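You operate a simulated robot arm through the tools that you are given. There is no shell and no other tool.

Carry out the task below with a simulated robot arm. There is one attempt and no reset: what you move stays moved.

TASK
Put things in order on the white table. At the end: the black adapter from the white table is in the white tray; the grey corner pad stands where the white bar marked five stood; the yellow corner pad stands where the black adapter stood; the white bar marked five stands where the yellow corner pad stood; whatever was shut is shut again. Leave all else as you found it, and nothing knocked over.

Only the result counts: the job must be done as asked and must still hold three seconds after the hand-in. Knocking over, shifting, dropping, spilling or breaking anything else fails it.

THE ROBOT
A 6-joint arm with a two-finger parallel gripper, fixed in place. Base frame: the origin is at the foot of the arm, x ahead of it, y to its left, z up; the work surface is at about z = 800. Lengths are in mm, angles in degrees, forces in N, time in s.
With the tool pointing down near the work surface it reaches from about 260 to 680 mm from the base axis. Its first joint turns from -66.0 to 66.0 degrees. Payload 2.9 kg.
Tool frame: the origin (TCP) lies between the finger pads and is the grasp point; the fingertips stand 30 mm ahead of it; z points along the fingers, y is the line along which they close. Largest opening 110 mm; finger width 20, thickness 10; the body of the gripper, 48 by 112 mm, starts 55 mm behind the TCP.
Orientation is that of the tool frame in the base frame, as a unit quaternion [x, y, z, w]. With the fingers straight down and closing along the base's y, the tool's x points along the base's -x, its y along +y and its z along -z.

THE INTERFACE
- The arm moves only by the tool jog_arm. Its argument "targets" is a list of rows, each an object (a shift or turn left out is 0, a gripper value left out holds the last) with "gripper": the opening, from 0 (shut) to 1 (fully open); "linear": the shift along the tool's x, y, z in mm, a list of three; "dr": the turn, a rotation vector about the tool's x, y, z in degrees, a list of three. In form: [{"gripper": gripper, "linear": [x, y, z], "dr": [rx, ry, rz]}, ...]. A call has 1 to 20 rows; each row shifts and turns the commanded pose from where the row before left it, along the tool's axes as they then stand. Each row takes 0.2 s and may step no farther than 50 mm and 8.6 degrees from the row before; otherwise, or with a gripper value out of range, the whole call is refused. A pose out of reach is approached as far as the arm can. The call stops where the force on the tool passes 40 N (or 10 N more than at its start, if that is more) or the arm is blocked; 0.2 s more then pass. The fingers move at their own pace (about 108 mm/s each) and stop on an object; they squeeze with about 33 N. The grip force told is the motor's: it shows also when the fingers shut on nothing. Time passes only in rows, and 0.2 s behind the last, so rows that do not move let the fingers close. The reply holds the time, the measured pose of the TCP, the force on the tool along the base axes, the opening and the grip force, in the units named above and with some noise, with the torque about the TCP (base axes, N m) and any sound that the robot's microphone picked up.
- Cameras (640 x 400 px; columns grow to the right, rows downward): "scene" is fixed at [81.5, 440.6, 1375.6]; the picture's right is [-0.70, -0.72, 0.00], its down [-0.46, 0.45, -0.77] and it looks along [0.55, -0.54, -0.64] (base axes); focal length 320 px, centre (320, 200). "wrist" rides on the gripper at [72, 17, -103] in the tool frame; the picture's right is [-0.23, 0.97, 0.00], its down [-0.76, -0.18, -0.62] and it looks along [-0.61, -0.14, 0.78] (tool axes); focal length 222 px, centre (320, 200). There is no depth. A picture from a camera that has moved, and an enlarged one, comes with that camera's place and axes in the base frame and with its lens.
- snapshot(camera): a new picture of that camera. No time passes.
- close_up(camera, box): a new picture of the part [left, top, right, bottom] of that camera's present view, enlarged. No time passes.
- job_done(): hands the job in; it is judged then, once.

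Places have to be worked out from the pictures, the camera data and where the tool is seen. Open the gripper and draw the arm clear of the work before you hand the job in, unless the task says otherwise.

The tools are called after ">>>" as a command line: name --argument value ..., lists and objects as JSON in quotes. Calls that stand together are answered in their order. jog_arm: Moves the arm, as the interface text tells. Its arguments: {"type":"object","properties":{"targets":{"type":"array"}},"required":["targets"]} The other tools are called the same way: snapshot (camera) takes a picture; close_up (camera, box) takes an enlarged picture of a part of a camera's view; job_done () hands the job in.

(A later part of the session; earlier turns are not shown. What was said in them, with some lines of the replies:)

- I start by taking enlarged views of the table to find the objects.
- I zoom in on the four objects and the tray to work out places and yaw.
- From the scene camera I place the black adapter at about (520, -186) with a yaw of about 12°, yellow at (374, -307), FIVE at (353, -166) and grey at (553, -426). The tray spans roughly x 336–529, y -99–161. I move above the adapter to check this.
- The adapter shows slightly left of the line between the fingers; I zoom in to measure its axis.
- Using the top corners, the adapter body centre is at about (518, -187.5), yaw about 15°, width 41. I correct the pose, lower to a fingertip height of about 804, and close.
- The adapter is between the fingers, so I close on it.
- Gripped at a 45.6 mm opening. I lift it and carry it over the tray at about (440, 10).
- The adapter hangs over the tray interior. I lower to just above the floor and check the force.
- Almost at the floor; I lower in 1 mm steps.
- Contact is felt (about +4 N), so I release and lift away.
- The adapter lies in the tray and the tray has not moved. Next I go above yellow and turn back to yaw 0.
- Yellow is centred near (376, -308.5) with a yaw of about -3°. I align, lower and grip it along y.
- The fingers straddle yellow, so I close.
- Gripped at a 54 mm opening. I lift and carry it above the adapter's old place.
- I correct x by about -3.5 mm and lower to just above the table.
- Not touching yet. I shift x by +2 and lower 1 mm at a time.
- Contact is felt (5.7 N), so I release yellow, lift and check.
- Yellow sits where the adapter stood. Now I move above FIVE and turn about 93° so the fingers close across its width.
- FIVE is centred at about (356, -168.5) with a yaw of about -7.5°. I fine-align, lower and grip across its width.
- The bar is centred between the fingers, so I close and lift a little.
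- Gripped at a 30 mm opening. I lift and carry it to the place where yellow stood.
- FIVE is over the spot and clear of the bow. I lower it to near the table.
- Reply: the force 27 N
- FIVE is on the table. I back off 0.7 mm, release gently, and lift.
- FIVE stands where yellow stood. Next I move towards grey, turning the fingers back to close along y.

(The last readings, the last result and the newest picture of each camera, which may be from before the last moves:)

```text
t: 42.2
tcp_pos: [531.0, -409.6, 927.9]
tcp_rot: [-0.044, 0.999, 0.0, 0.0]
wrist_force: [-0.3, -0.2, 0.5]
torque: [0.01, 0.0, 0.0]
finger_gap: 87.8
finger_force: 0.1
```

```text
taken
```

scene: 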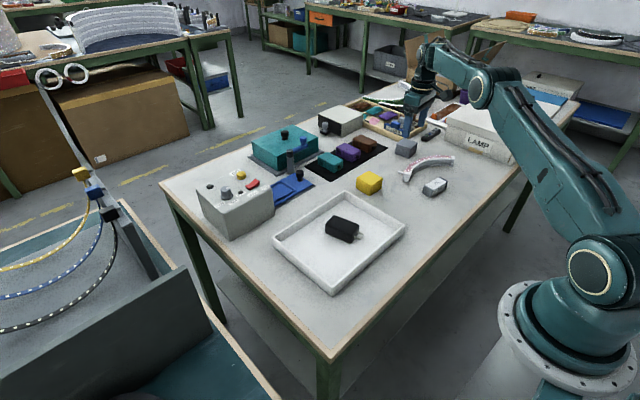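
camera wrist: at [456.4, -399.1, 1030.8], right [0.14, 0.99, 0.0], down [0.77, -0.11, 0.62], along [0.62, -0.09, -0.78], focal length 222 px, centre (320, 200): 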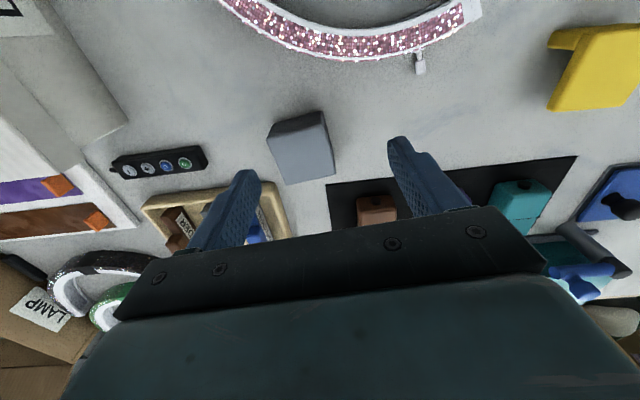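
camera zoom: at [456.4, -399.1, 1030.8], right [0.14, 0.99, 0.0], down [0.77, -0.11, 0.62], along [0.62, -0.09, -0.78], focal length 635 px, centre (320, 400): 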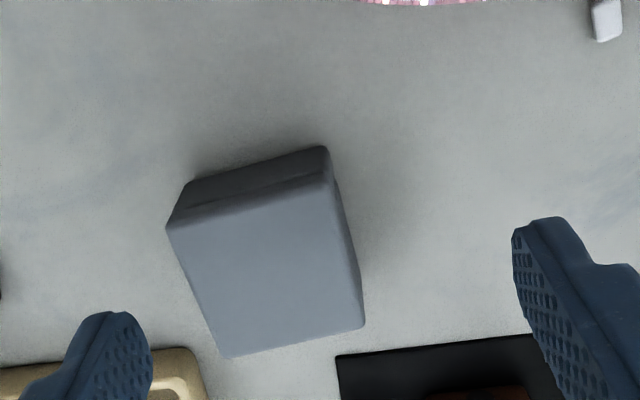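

Grey is centred near (558, -430) with a yaw of about 6.5°, which is 704 mm out and beyond straight-down reach. I'll tilt the fingers 8.5° outward about the closing axis, so the pads stay flush, and grip about 14 mm inside of centre.

>>> jog_arm --targets '[{"linear": [-11.5, -23.1, 0], "dr": [0, 0, -1.5]}, {"dr": [0, -4.25, 0]}, {"dr": [0, -4.25, 0]}, {}, {}]'

>>> snapshot --camera "wrist"

>>> close_up --camera "wrist" --box '[240, 60, 400, 200]'

```text
t: 43.4
tcp_pos: [534.7, -415.2, 927.5]
tcp_rot: [-0.056, 0.996, 0.004, 0.074]
wrist_force: [-0.3, -1.4, -0.4]
torque: [0.02, -0.01, 0.0]
finger_gap: 88.0
finger_force: 0.0
out of reach, approached as far as the arm can: row 1
```

```text
taken
camera wrist: at [446.2, -409.9, 1018.7], right [0.11, 0.99, 0.03], down [0.68, -0.1, 0.73], along [0.73, -0.06, -0.68], focal length 222 px, centre (320, 200)
```

wrist: 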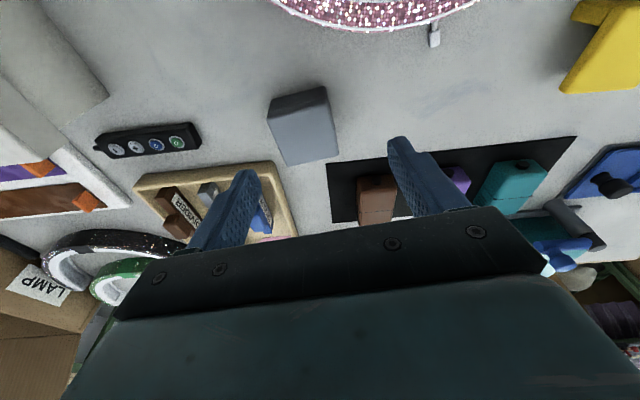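

```text
2.86 times, centred on (320, 130) of wrist
camera zoom: at [446.2, -409.9, 1018.7], right [0.11, 0.99, 0.03], down [0.68, -0.1, 0.73], along [0.73, -0.06, -0.68], focal length 635 px, centre (320, 400)
```

zoom: 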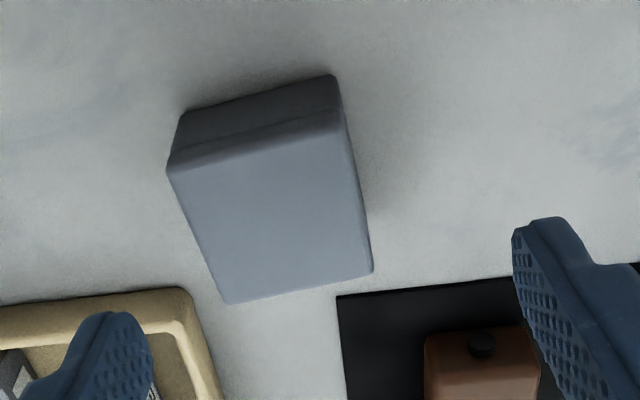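

Straight-down reach ended at about 677 mm. With the tilt applied I step on toward the grip point.

>>> jog_arm --targets '[{"linear": [-3.7, -8.6, 0.5]}, {"linear": [-3.6, -8.7, 0.6]}, {}, {}]'

```text
t: 44.4
tcp_pos: [537.0, -431.9, 926.1]
tcp_rot: [-0.056, 0.996, 0.002, 0.074]
wrist_force: [0.3, 0.1, -0.2]
torque: [-0.01, 0.0, -0.02]
finger_gap: 88.1
finger_force: 0.1
out of reach, approached as far as the arm can: row 2
```

I am now at x 537 at the limit. I tilt a further 5.5° (14° in total) and move forward to x about 545.

>>> jog_arm --targets '[{"dr": [0, -5.5, 0]}, {}, {"linear": [-3.9, 0, 1.0]}, {"linear": [-3.9, 0, 0.9]}, {}, {}]'

```text
t: 45.8
tcp_pos: [545.3, -432.2, 924.2]
tcp_rot: [-0.056, 0.991, 0.007, 0.122]
wrist_force: [-0.8, -0.9, -0.6]
torque: [0.0, 0.01, -0.01]
finger_gap: 87.9
finger_force: 0.1
```

Reached (545, -432) with the tilt. I descend in stages.

>>> jog_arm --targets '[{"linear": [5.3, 0, 21.3]}, {"linear": [5.3, 0, 21.3]}, {}]'

>>> snapshot --camera "wrist"

>>> close_up --camera "scene" --box '[360, 90, 480, 190]'

```text
t: 46.6
tcp_pos: [544.6, -430.4, 881.3]
tcp_rot: [-0.056, 0.991, 0.007, 0.122]
wrist_force: [0.1, -0.4, -0.5]
torque: [0.01, 0.01, 0.04]
finger_gap: 88.0
finger_force: 0.0
```

```text
taken
camera wrist: at [448.5, -424.3, 963.8], right [0.11, 0.99, 0.05], down [0.6, -0.11, 0.79], along [0.79, -0.05, -0.61], focal length 222 px, centre (320, 200)
```

wrist: 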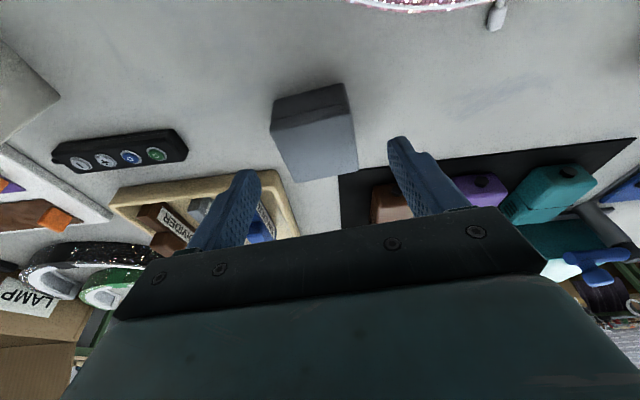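

```text
4.00 times, centred on (420, 140) of scene
camera zoom: at [81.5, 440.6, 1375.6], right [-0.7, -0.72, 0.0], down [-0.46, 0.45, -0.77], along [0.55, -0.54, -0.64], focal length 1279 px, centre (-80, 440)
```

zoom: 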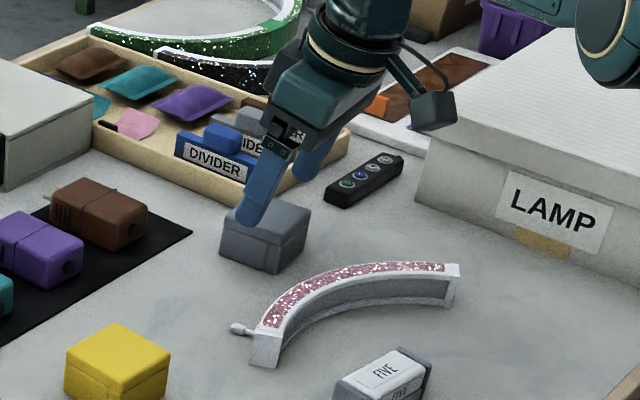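

Clear on all sides. I continue down to a TCP height of about 836.

>>> jog_arm --targets '[{"linear": [5.3, 0, 21.3]}, {"linear": [3.6, 0, 14.6]}, {"linear": [1.9, 0, 7.8]}, {}]'

>>> snapshot --camera "wrist"

>>> close_up --camera "scene" --box '[360, 90, 480, 190]'

```text
t: 47.6
tcp_pos: [545.6, -433.0, 838.0]
tcp_rot: [-0.056, 0.991, 0.007, 0.121]
wrist_force: [-0.6, -0.1, -0.3]
torque: [0.03, 0.01, -0.02]
finger_gap: 87.9
finger_force: 0.1
```

```text
taken
camera wrist: at [448.4, -426.0, 919.0], right [0.11, 0.99, 0.05], down [0.6, -0.11, 0.79], along [0.79, -0.05, -0.61], focal length 222 px, centre (320, 200)
```

wrist: 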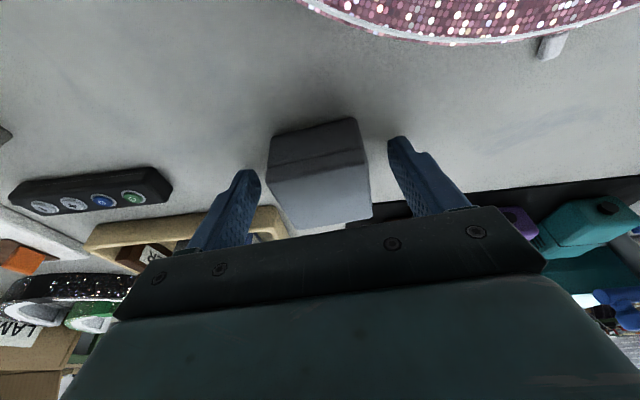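

```text
4.00 times, centred on (420, 140) of scene
camera zoom: at [81.5, 440.6, 1375.6], right [-0.7, -0.72, 0.0], down [-0.46, 0.45, -0.77], along [0.55, -0.54, -0.64], focal length 1279 px, centre (-80, 440)
```

zoom: 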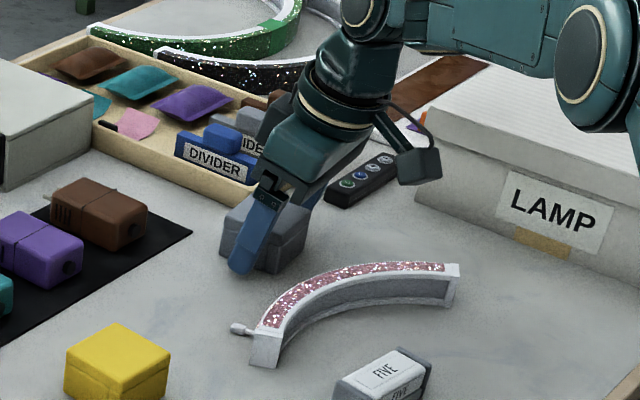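

The fingers straddle grey, so I close.

>>> jog_arm --targets '[{"linear": [0.3, 0, 1.2], "gripper": 0}, {}, {}, {}]'

>>> snapshot --camera "wrist"

```text
t: 48.6
tcp_pos: [545.6, -431.5, 835.4]
tcp_rot: [-0.057, 0.991, 0.007, 0.122]
wrist_force: [0.0, -0.3, 3.2]
torque: [0.13, 0.05, 0.0]
finger_gap: 54.1
finger_force: 32.9
```

```text
taken
camera wrist: at [448.2, -425.8, 918.1], right [0.11, 0.99, 0.05], down [0.6, -0.11, 0.79], along [0.79, -0.05, -0.61], focal length 222 px, centre (320, 200)
```

wrist: 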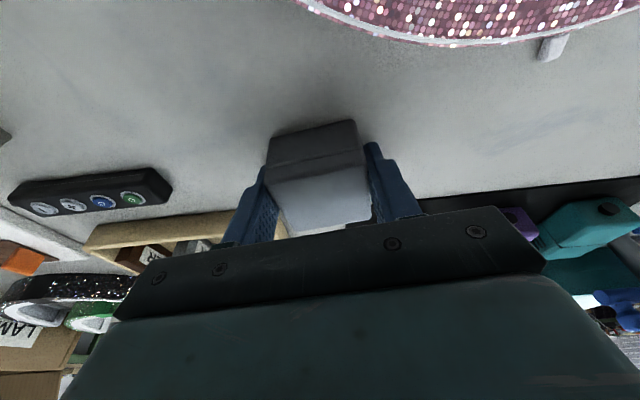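

Gripped at a 54 mm opening; the grey centre is about 11.5 mm ahead of the TCP. I lift it straight up 80 mm and check.

>>> jog_arm --targets '[{"linear": [-1.2, 0, -4.85]}, {"linear": [-4.8, 0, -19.4]}, {"linear": [-6.05, 0, -24.25]}, {"linear": [-6.05, 0, -24.25]}, {}]'

>>> snapshot --camera "wrist"

>>> close_up --camera "scene" --box '[360, 90, 480, 190]'

```text
t: 49.8
tcp_pos: [544.8, -432.3, 910.4]
tcp_rot: [-0.057, 0.991, 0.007, 0.122]
wrist_force: [0.0, 0.0, 0.5]
torque: [0.03, -0.02, 0.02]
finger_gap: 54.1
finger_force: 32.9
```

```text
taken
camera wrist: at [448.8, -426.5, 992.7], right [0.11, 0.99, 0.06], down [0.6, -0.11, 0.79], along [0.79, -0.05, -0.61], focal length 222 px, centre (320, 200)
```

wrist: 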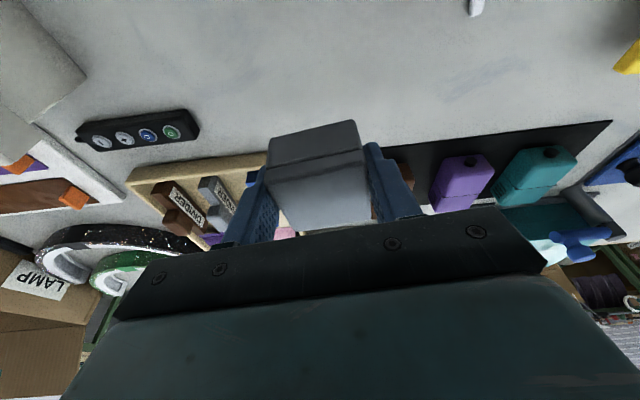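

```text
4.00 times, centred on (420, 140) of scene
camera zoom: at [81.5, 440.6, 1375.6], right [-0.7, -0.72, 0.0], down [-0.46, 0.45, -0.77], along [0.55, -0.54, -0.64], focal length 1279 px, centre (-80, 440)
```

zoom: 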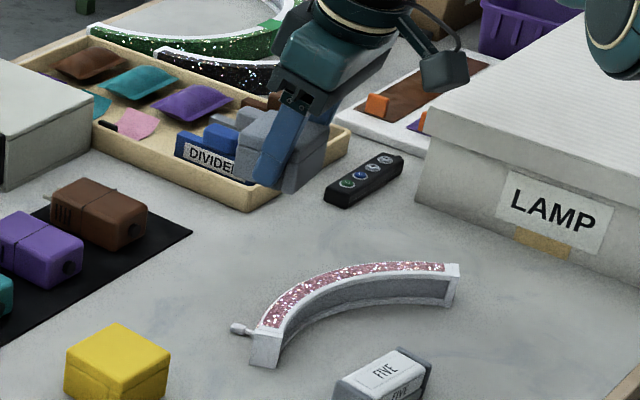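

Grey is held level. I carry it over FIVE's old place in the tilted frame's axes.

>>> jog_arm --targets '[{"linear": [20.6, 35.4, -5.14]}, {"linear": [20.6, 35.4, -5.14]}, {"linear": [20.6, 35.4, -5.14]}, {"linear": [20.6, 35.4, -5.14]}, {"linear": [20.6, 35.4, -5.14]}, {"linear": [20.6, 35.4, -5.14]}, {"linear": [20.6, 35.4, -5.14]}, {"linear": [20.6, 35.4, -5.14]}, {}, {}, {}]'

>>> snapshot --camera "wrist"

>>> close_up --camera "scene" --box '[370, 145, 470, 235]'

```text
t: 52.2
tcp_pos: [344.4, -167.1, 909.8]
tcp_rot: [-0.056, 0.991, 0.007, 0.122]
wrist_force: [-0.6, 1.6, 1.1]
torque: [0.03, -0.01, -0.02]
finger_gap: 54.1
finger_force: 32.2
```

```text
taken
camera wrist: at [247.7, -162.1, 993.4], right [0.11, 0.99, 0.06], down [0.6, -0.11, 0.79], along [0.79, -0.05, -0.61], focal length 222 px, centre (320, 200)
```

wrist: 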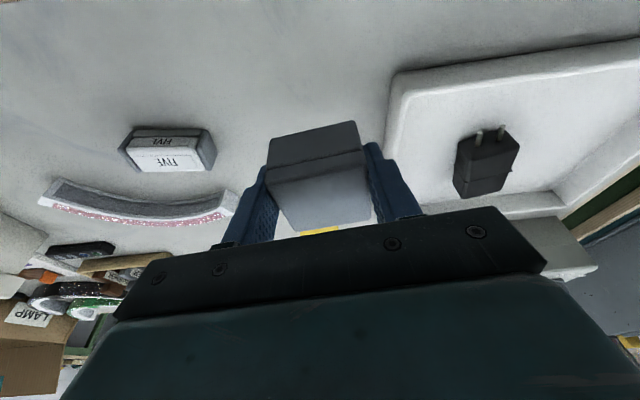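

```text
4.44 times, centred on (420, 190) of scene
camera zoom: at [81.5, 440.6, 1375.6], right [-0.7, -0.72, 0.0], down [-0.46, 0.45, -0.77], along [0.55, -0.54, -0.64], focal length 1421 px, centre (-124, 244)
```

zoom: 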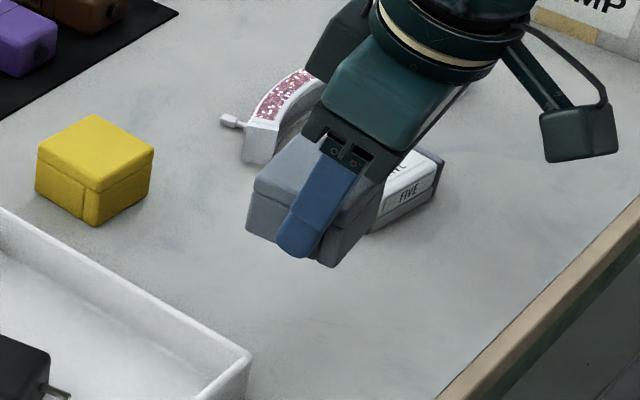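

I shift y by -1.8 and lower to about 4 mm above the table.

>>> jog_arm --targets '[{"linear": [0, -1.8, 0]}, {"linear": [7.26, 0, 29.1]}, {"linear": [7.26, 0, 29.1]}, {"linear": [2.42, 0, 9.7]}, {}]'

>>> jog_arm --targets '[{"linear": [0.36, 0, 1.45]}, {}]'

>>> jog_arm --targets '[{"linear": [0.24, 0, 0.97]}, {}]'

```text
t: 53.4
tcp_pos: [345.9, -173.6, 840.3]
tcp_rot: [-0.056, 0.991, 0.006, 0.122]
wrist_force: [0.5, 0.2, 0.0]
torque: [0.01, 0.01, 0.0]
finger_gap: 53.9
finger_force: 33.5
```

```text
t: 54.0
tcp_pos: [344.7, -172.8, 838.6]
tcp_rot: [-0.056, 0.991, 0.008, 0.121]
wrist_force: [-0.6, -0.3, -0.9]
torque: [-0.02, -0.01, 0.02]
finger_gap: 53.9
finger_force: 33.1
```

```text
t: 54.6
tcp_pos: [344.6, -171.8, 838.6]
tcp_rot: [-0.056, 0.991, 0.007, 0.121]
wrist_force: [0.5, 0.0, -0.4]
torque: [-0.01, 0.02, -0.01]
finger_gap: 53.9
finger_force: 33.3
```

y reads about -172.5, so I correct by +2.5 and keep stepping down.

>>> jog_arm --targets '[{"linear": [0, 2.5, 0]}, {"linear": [0.24, 0, 0.97]}, {}]'

>>> jog_arm --targets '[{"linear": [0.24, 0, 0.97]}, {}]'

```text
t: 55.4
tcp_pos: [344.6, -169.1, 836.9]
tcp_rot: [-0.056, 0.991, 0.007, 0.122]
wrist_force: [-0.1, 0.0, -0.1]
torque: [-0.01, 0.02, 0.04]
finger_gap: 53.8
finger_force: 32.7
```

```text
t: 56.0
tcp_pos: [343.5, -168.2, 836.6]
tcp_rot: [-0.057, 0.991, 0.007, 0.122]
wrist_force: [0.2, -0.4, 0.6]
torque: [0.03, 0.01, 0.03]
finger_gap: 54.1
finger_force: 33.2
```

>>> jog_arm --targets '[{"linear": [0.24, 0, 0.97]}, {}]'

>>> close_up --camera "scene" --box '[380, 175, 450, 235]'

```text
t: 56.6
tcp_pos: [344.8, -170.1, 834.8]
tcp_rot: [-0.056, 0.991, 0.007, 0.122]
wrist_force: [-3.8, -0.9, 15.5]
torque: [0.35, 0.1, 0.09]
finger_gap: 54.2
finger_force: 33.1
```

```text
6.67 times, centred on (415, 205) of scene
camera zoom: at [81.3, 440.6, 1375.6], right [-0.7, -0.72, 0.0], down [-0.46, 0.45, -0.77], along [0.55, -0.54, -0.64], focal length 2131 px, centre (-313, 167)
```

zoom: 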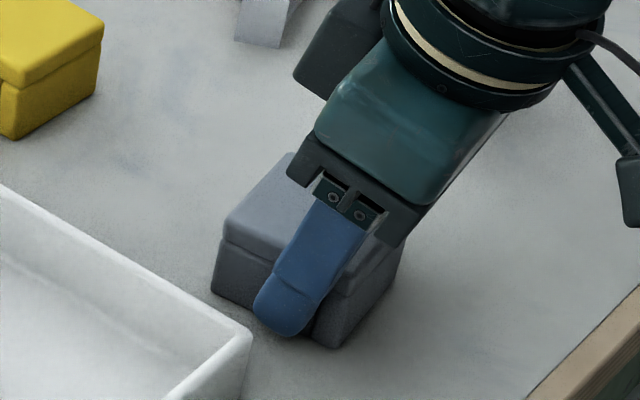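

Grey is down on the table. I back off slightly, release, and rise straight up.

>>> jog_arm --targets '[{"linear": [-0.15, 0, -0.6]}, {}, {"gripper": 0.68}, {}, {}, {"linear": [-3.63, 0, -14.55]}, {"linear": [-7.26, 0, -29.1]}, {"linear": [-9.7, 0, -38.8]}, {"linear": [-9.7, 0, -38.8]}, {}]'

>>> snapshot --camera "wrist"

>>> close_up --camera "scene" --box '[390, 165, 470, 235]'

```text
t: 58.8
tcp_pos: [345.2, -169.9, 958.8]
tcp_rot: [-0.056, 0.991, 0.007, 0.121]
wrist_force: [0.6, -0.2, 0.5]
torque: [-0.03, -0.02, -0.01]
finger_gap: 75.0
finger_force: 0.2
```

```text
taken
camera wrist: at [247.8, -164.1, 1042.5], right [0.11, 0.99, 0.06], down [0.6, -0.11, 0.79], along [0.79, -0.05, -0.61], focal length 222 px, centre (320, 200)
```

wrist: 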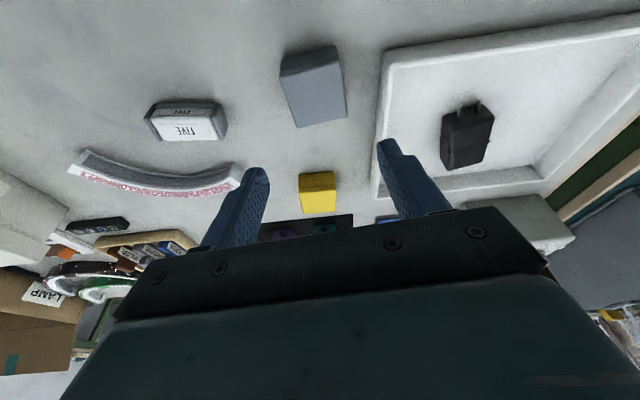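

```text
5.71 times, centred on (430, 200) of scene
camera zoom: at [81.5, 440.6, 1375.6], right [-0.7, -0.72, 0.0], down [-0.46, 0.45, -0.77], along [0.55, -0.54, -0.64], focal length 1827 px, centre (-309, 200)
```

zoom: 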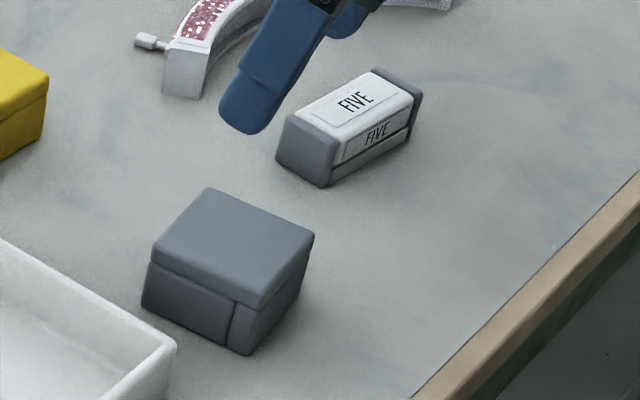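

Grey stands where FIVE stood, upright and clear of its neighbours. I straighten the tool, rise clear, and do a final check.

>>> jog_arm --targets '[{"linear": [-9.7, 0, -38.8]}, {"linear": [-9.7, 0, -38.8]}, {"dr": [0, 7, 0]}, {"dr": [0, 7, 0]}, {"gripper": 1, "linear": [-40, 0, 0]}, {"linear": [-40, 0, 0]}, {}, {}, {}]'

>>> snapshot --camera "scene"

>>> close_up --camera "scene" --box '[300, 80, 480, 240]'

>>> snapshot --camera "wrist"

```text
t: 60.8
tcp_pos: [423.2, -160.7, 1040.4]
tcp_rot: [-0.057, 0.998, 0.0, 0.0]
wrist_force: [0.0, 0.3, -0.2]
torque: [-0.03, -0.01, -0.02]
finger_gap: 109.8
finger_force: 0.0
```

```text
taken
```

scene: 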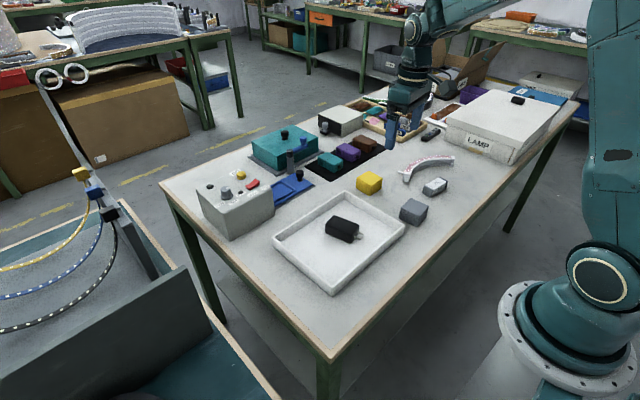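

```text
2.50 times, centred on (390, 160) of scene
camera zoom: at [81.5, 440.6, 1375.6], right [-0.7, -0.72, 0.0], down [-0.46, 0.45, -0.77], along [0.55, -0.54, -0.64], focal length 799 px, centre (145, 300)
```

zoom: 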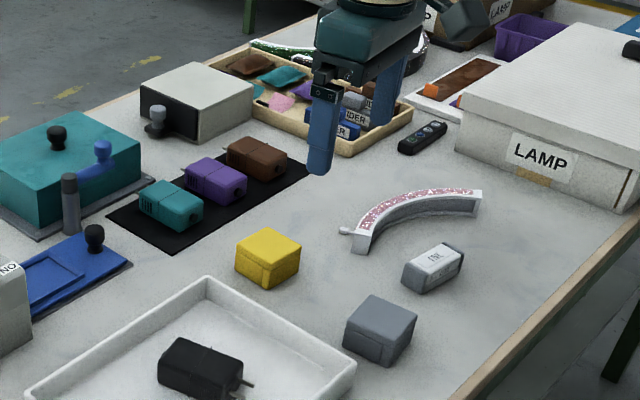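

```text
taken
camera wrist: at [349.8, -153.1, 1143.0], right [0.11, 0.99, 0.0], down [0.78, -0.09, 0.62], along [0.62, -0.07, -0.78], focal length 222 px, centre (320, 200)
```

wrist: 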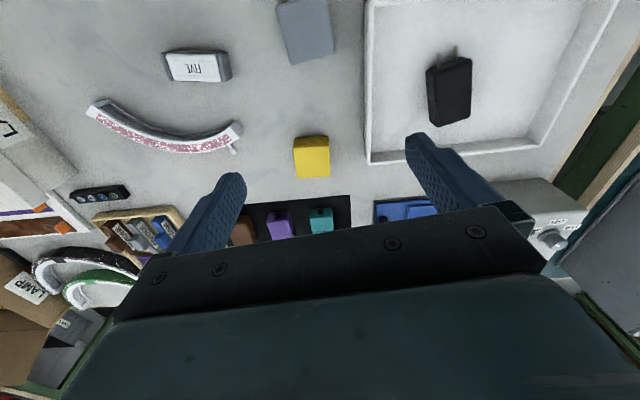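

All four pieces are in their asked-for places and upright, and the rest of the table matches the first picture. Nothing had to be opened, the gripper is open and the arm is clear, so I hand the job in.

>>> job_done

```text
The job is handed in.
```

The job is handed in, and by my last pictures every piece is where you asked:

- **Black adapter:** in the white tray, which stayed where it was.
- **Yellow corner pad:** where the adapter stood.
- **White bar marked five:** where the yellow pad stood.
- **Grey corner pad:** where the white bar stood.

From the camera estimates, each moved piece is within about 5 mm of the spot it was meant to take. All four are upright. I kept each piece at roughly its own angle and did not turn it to match the piece it replaced.

The grey pad was just beyond straight-down reach. I picked it up and set it down with the fingers tilted outward by 14 degrees.

I did not open anything, so nothing needed shutting. The rest of the table looks the same as in the first picture. The gripper is open and the arm is clear of the work.
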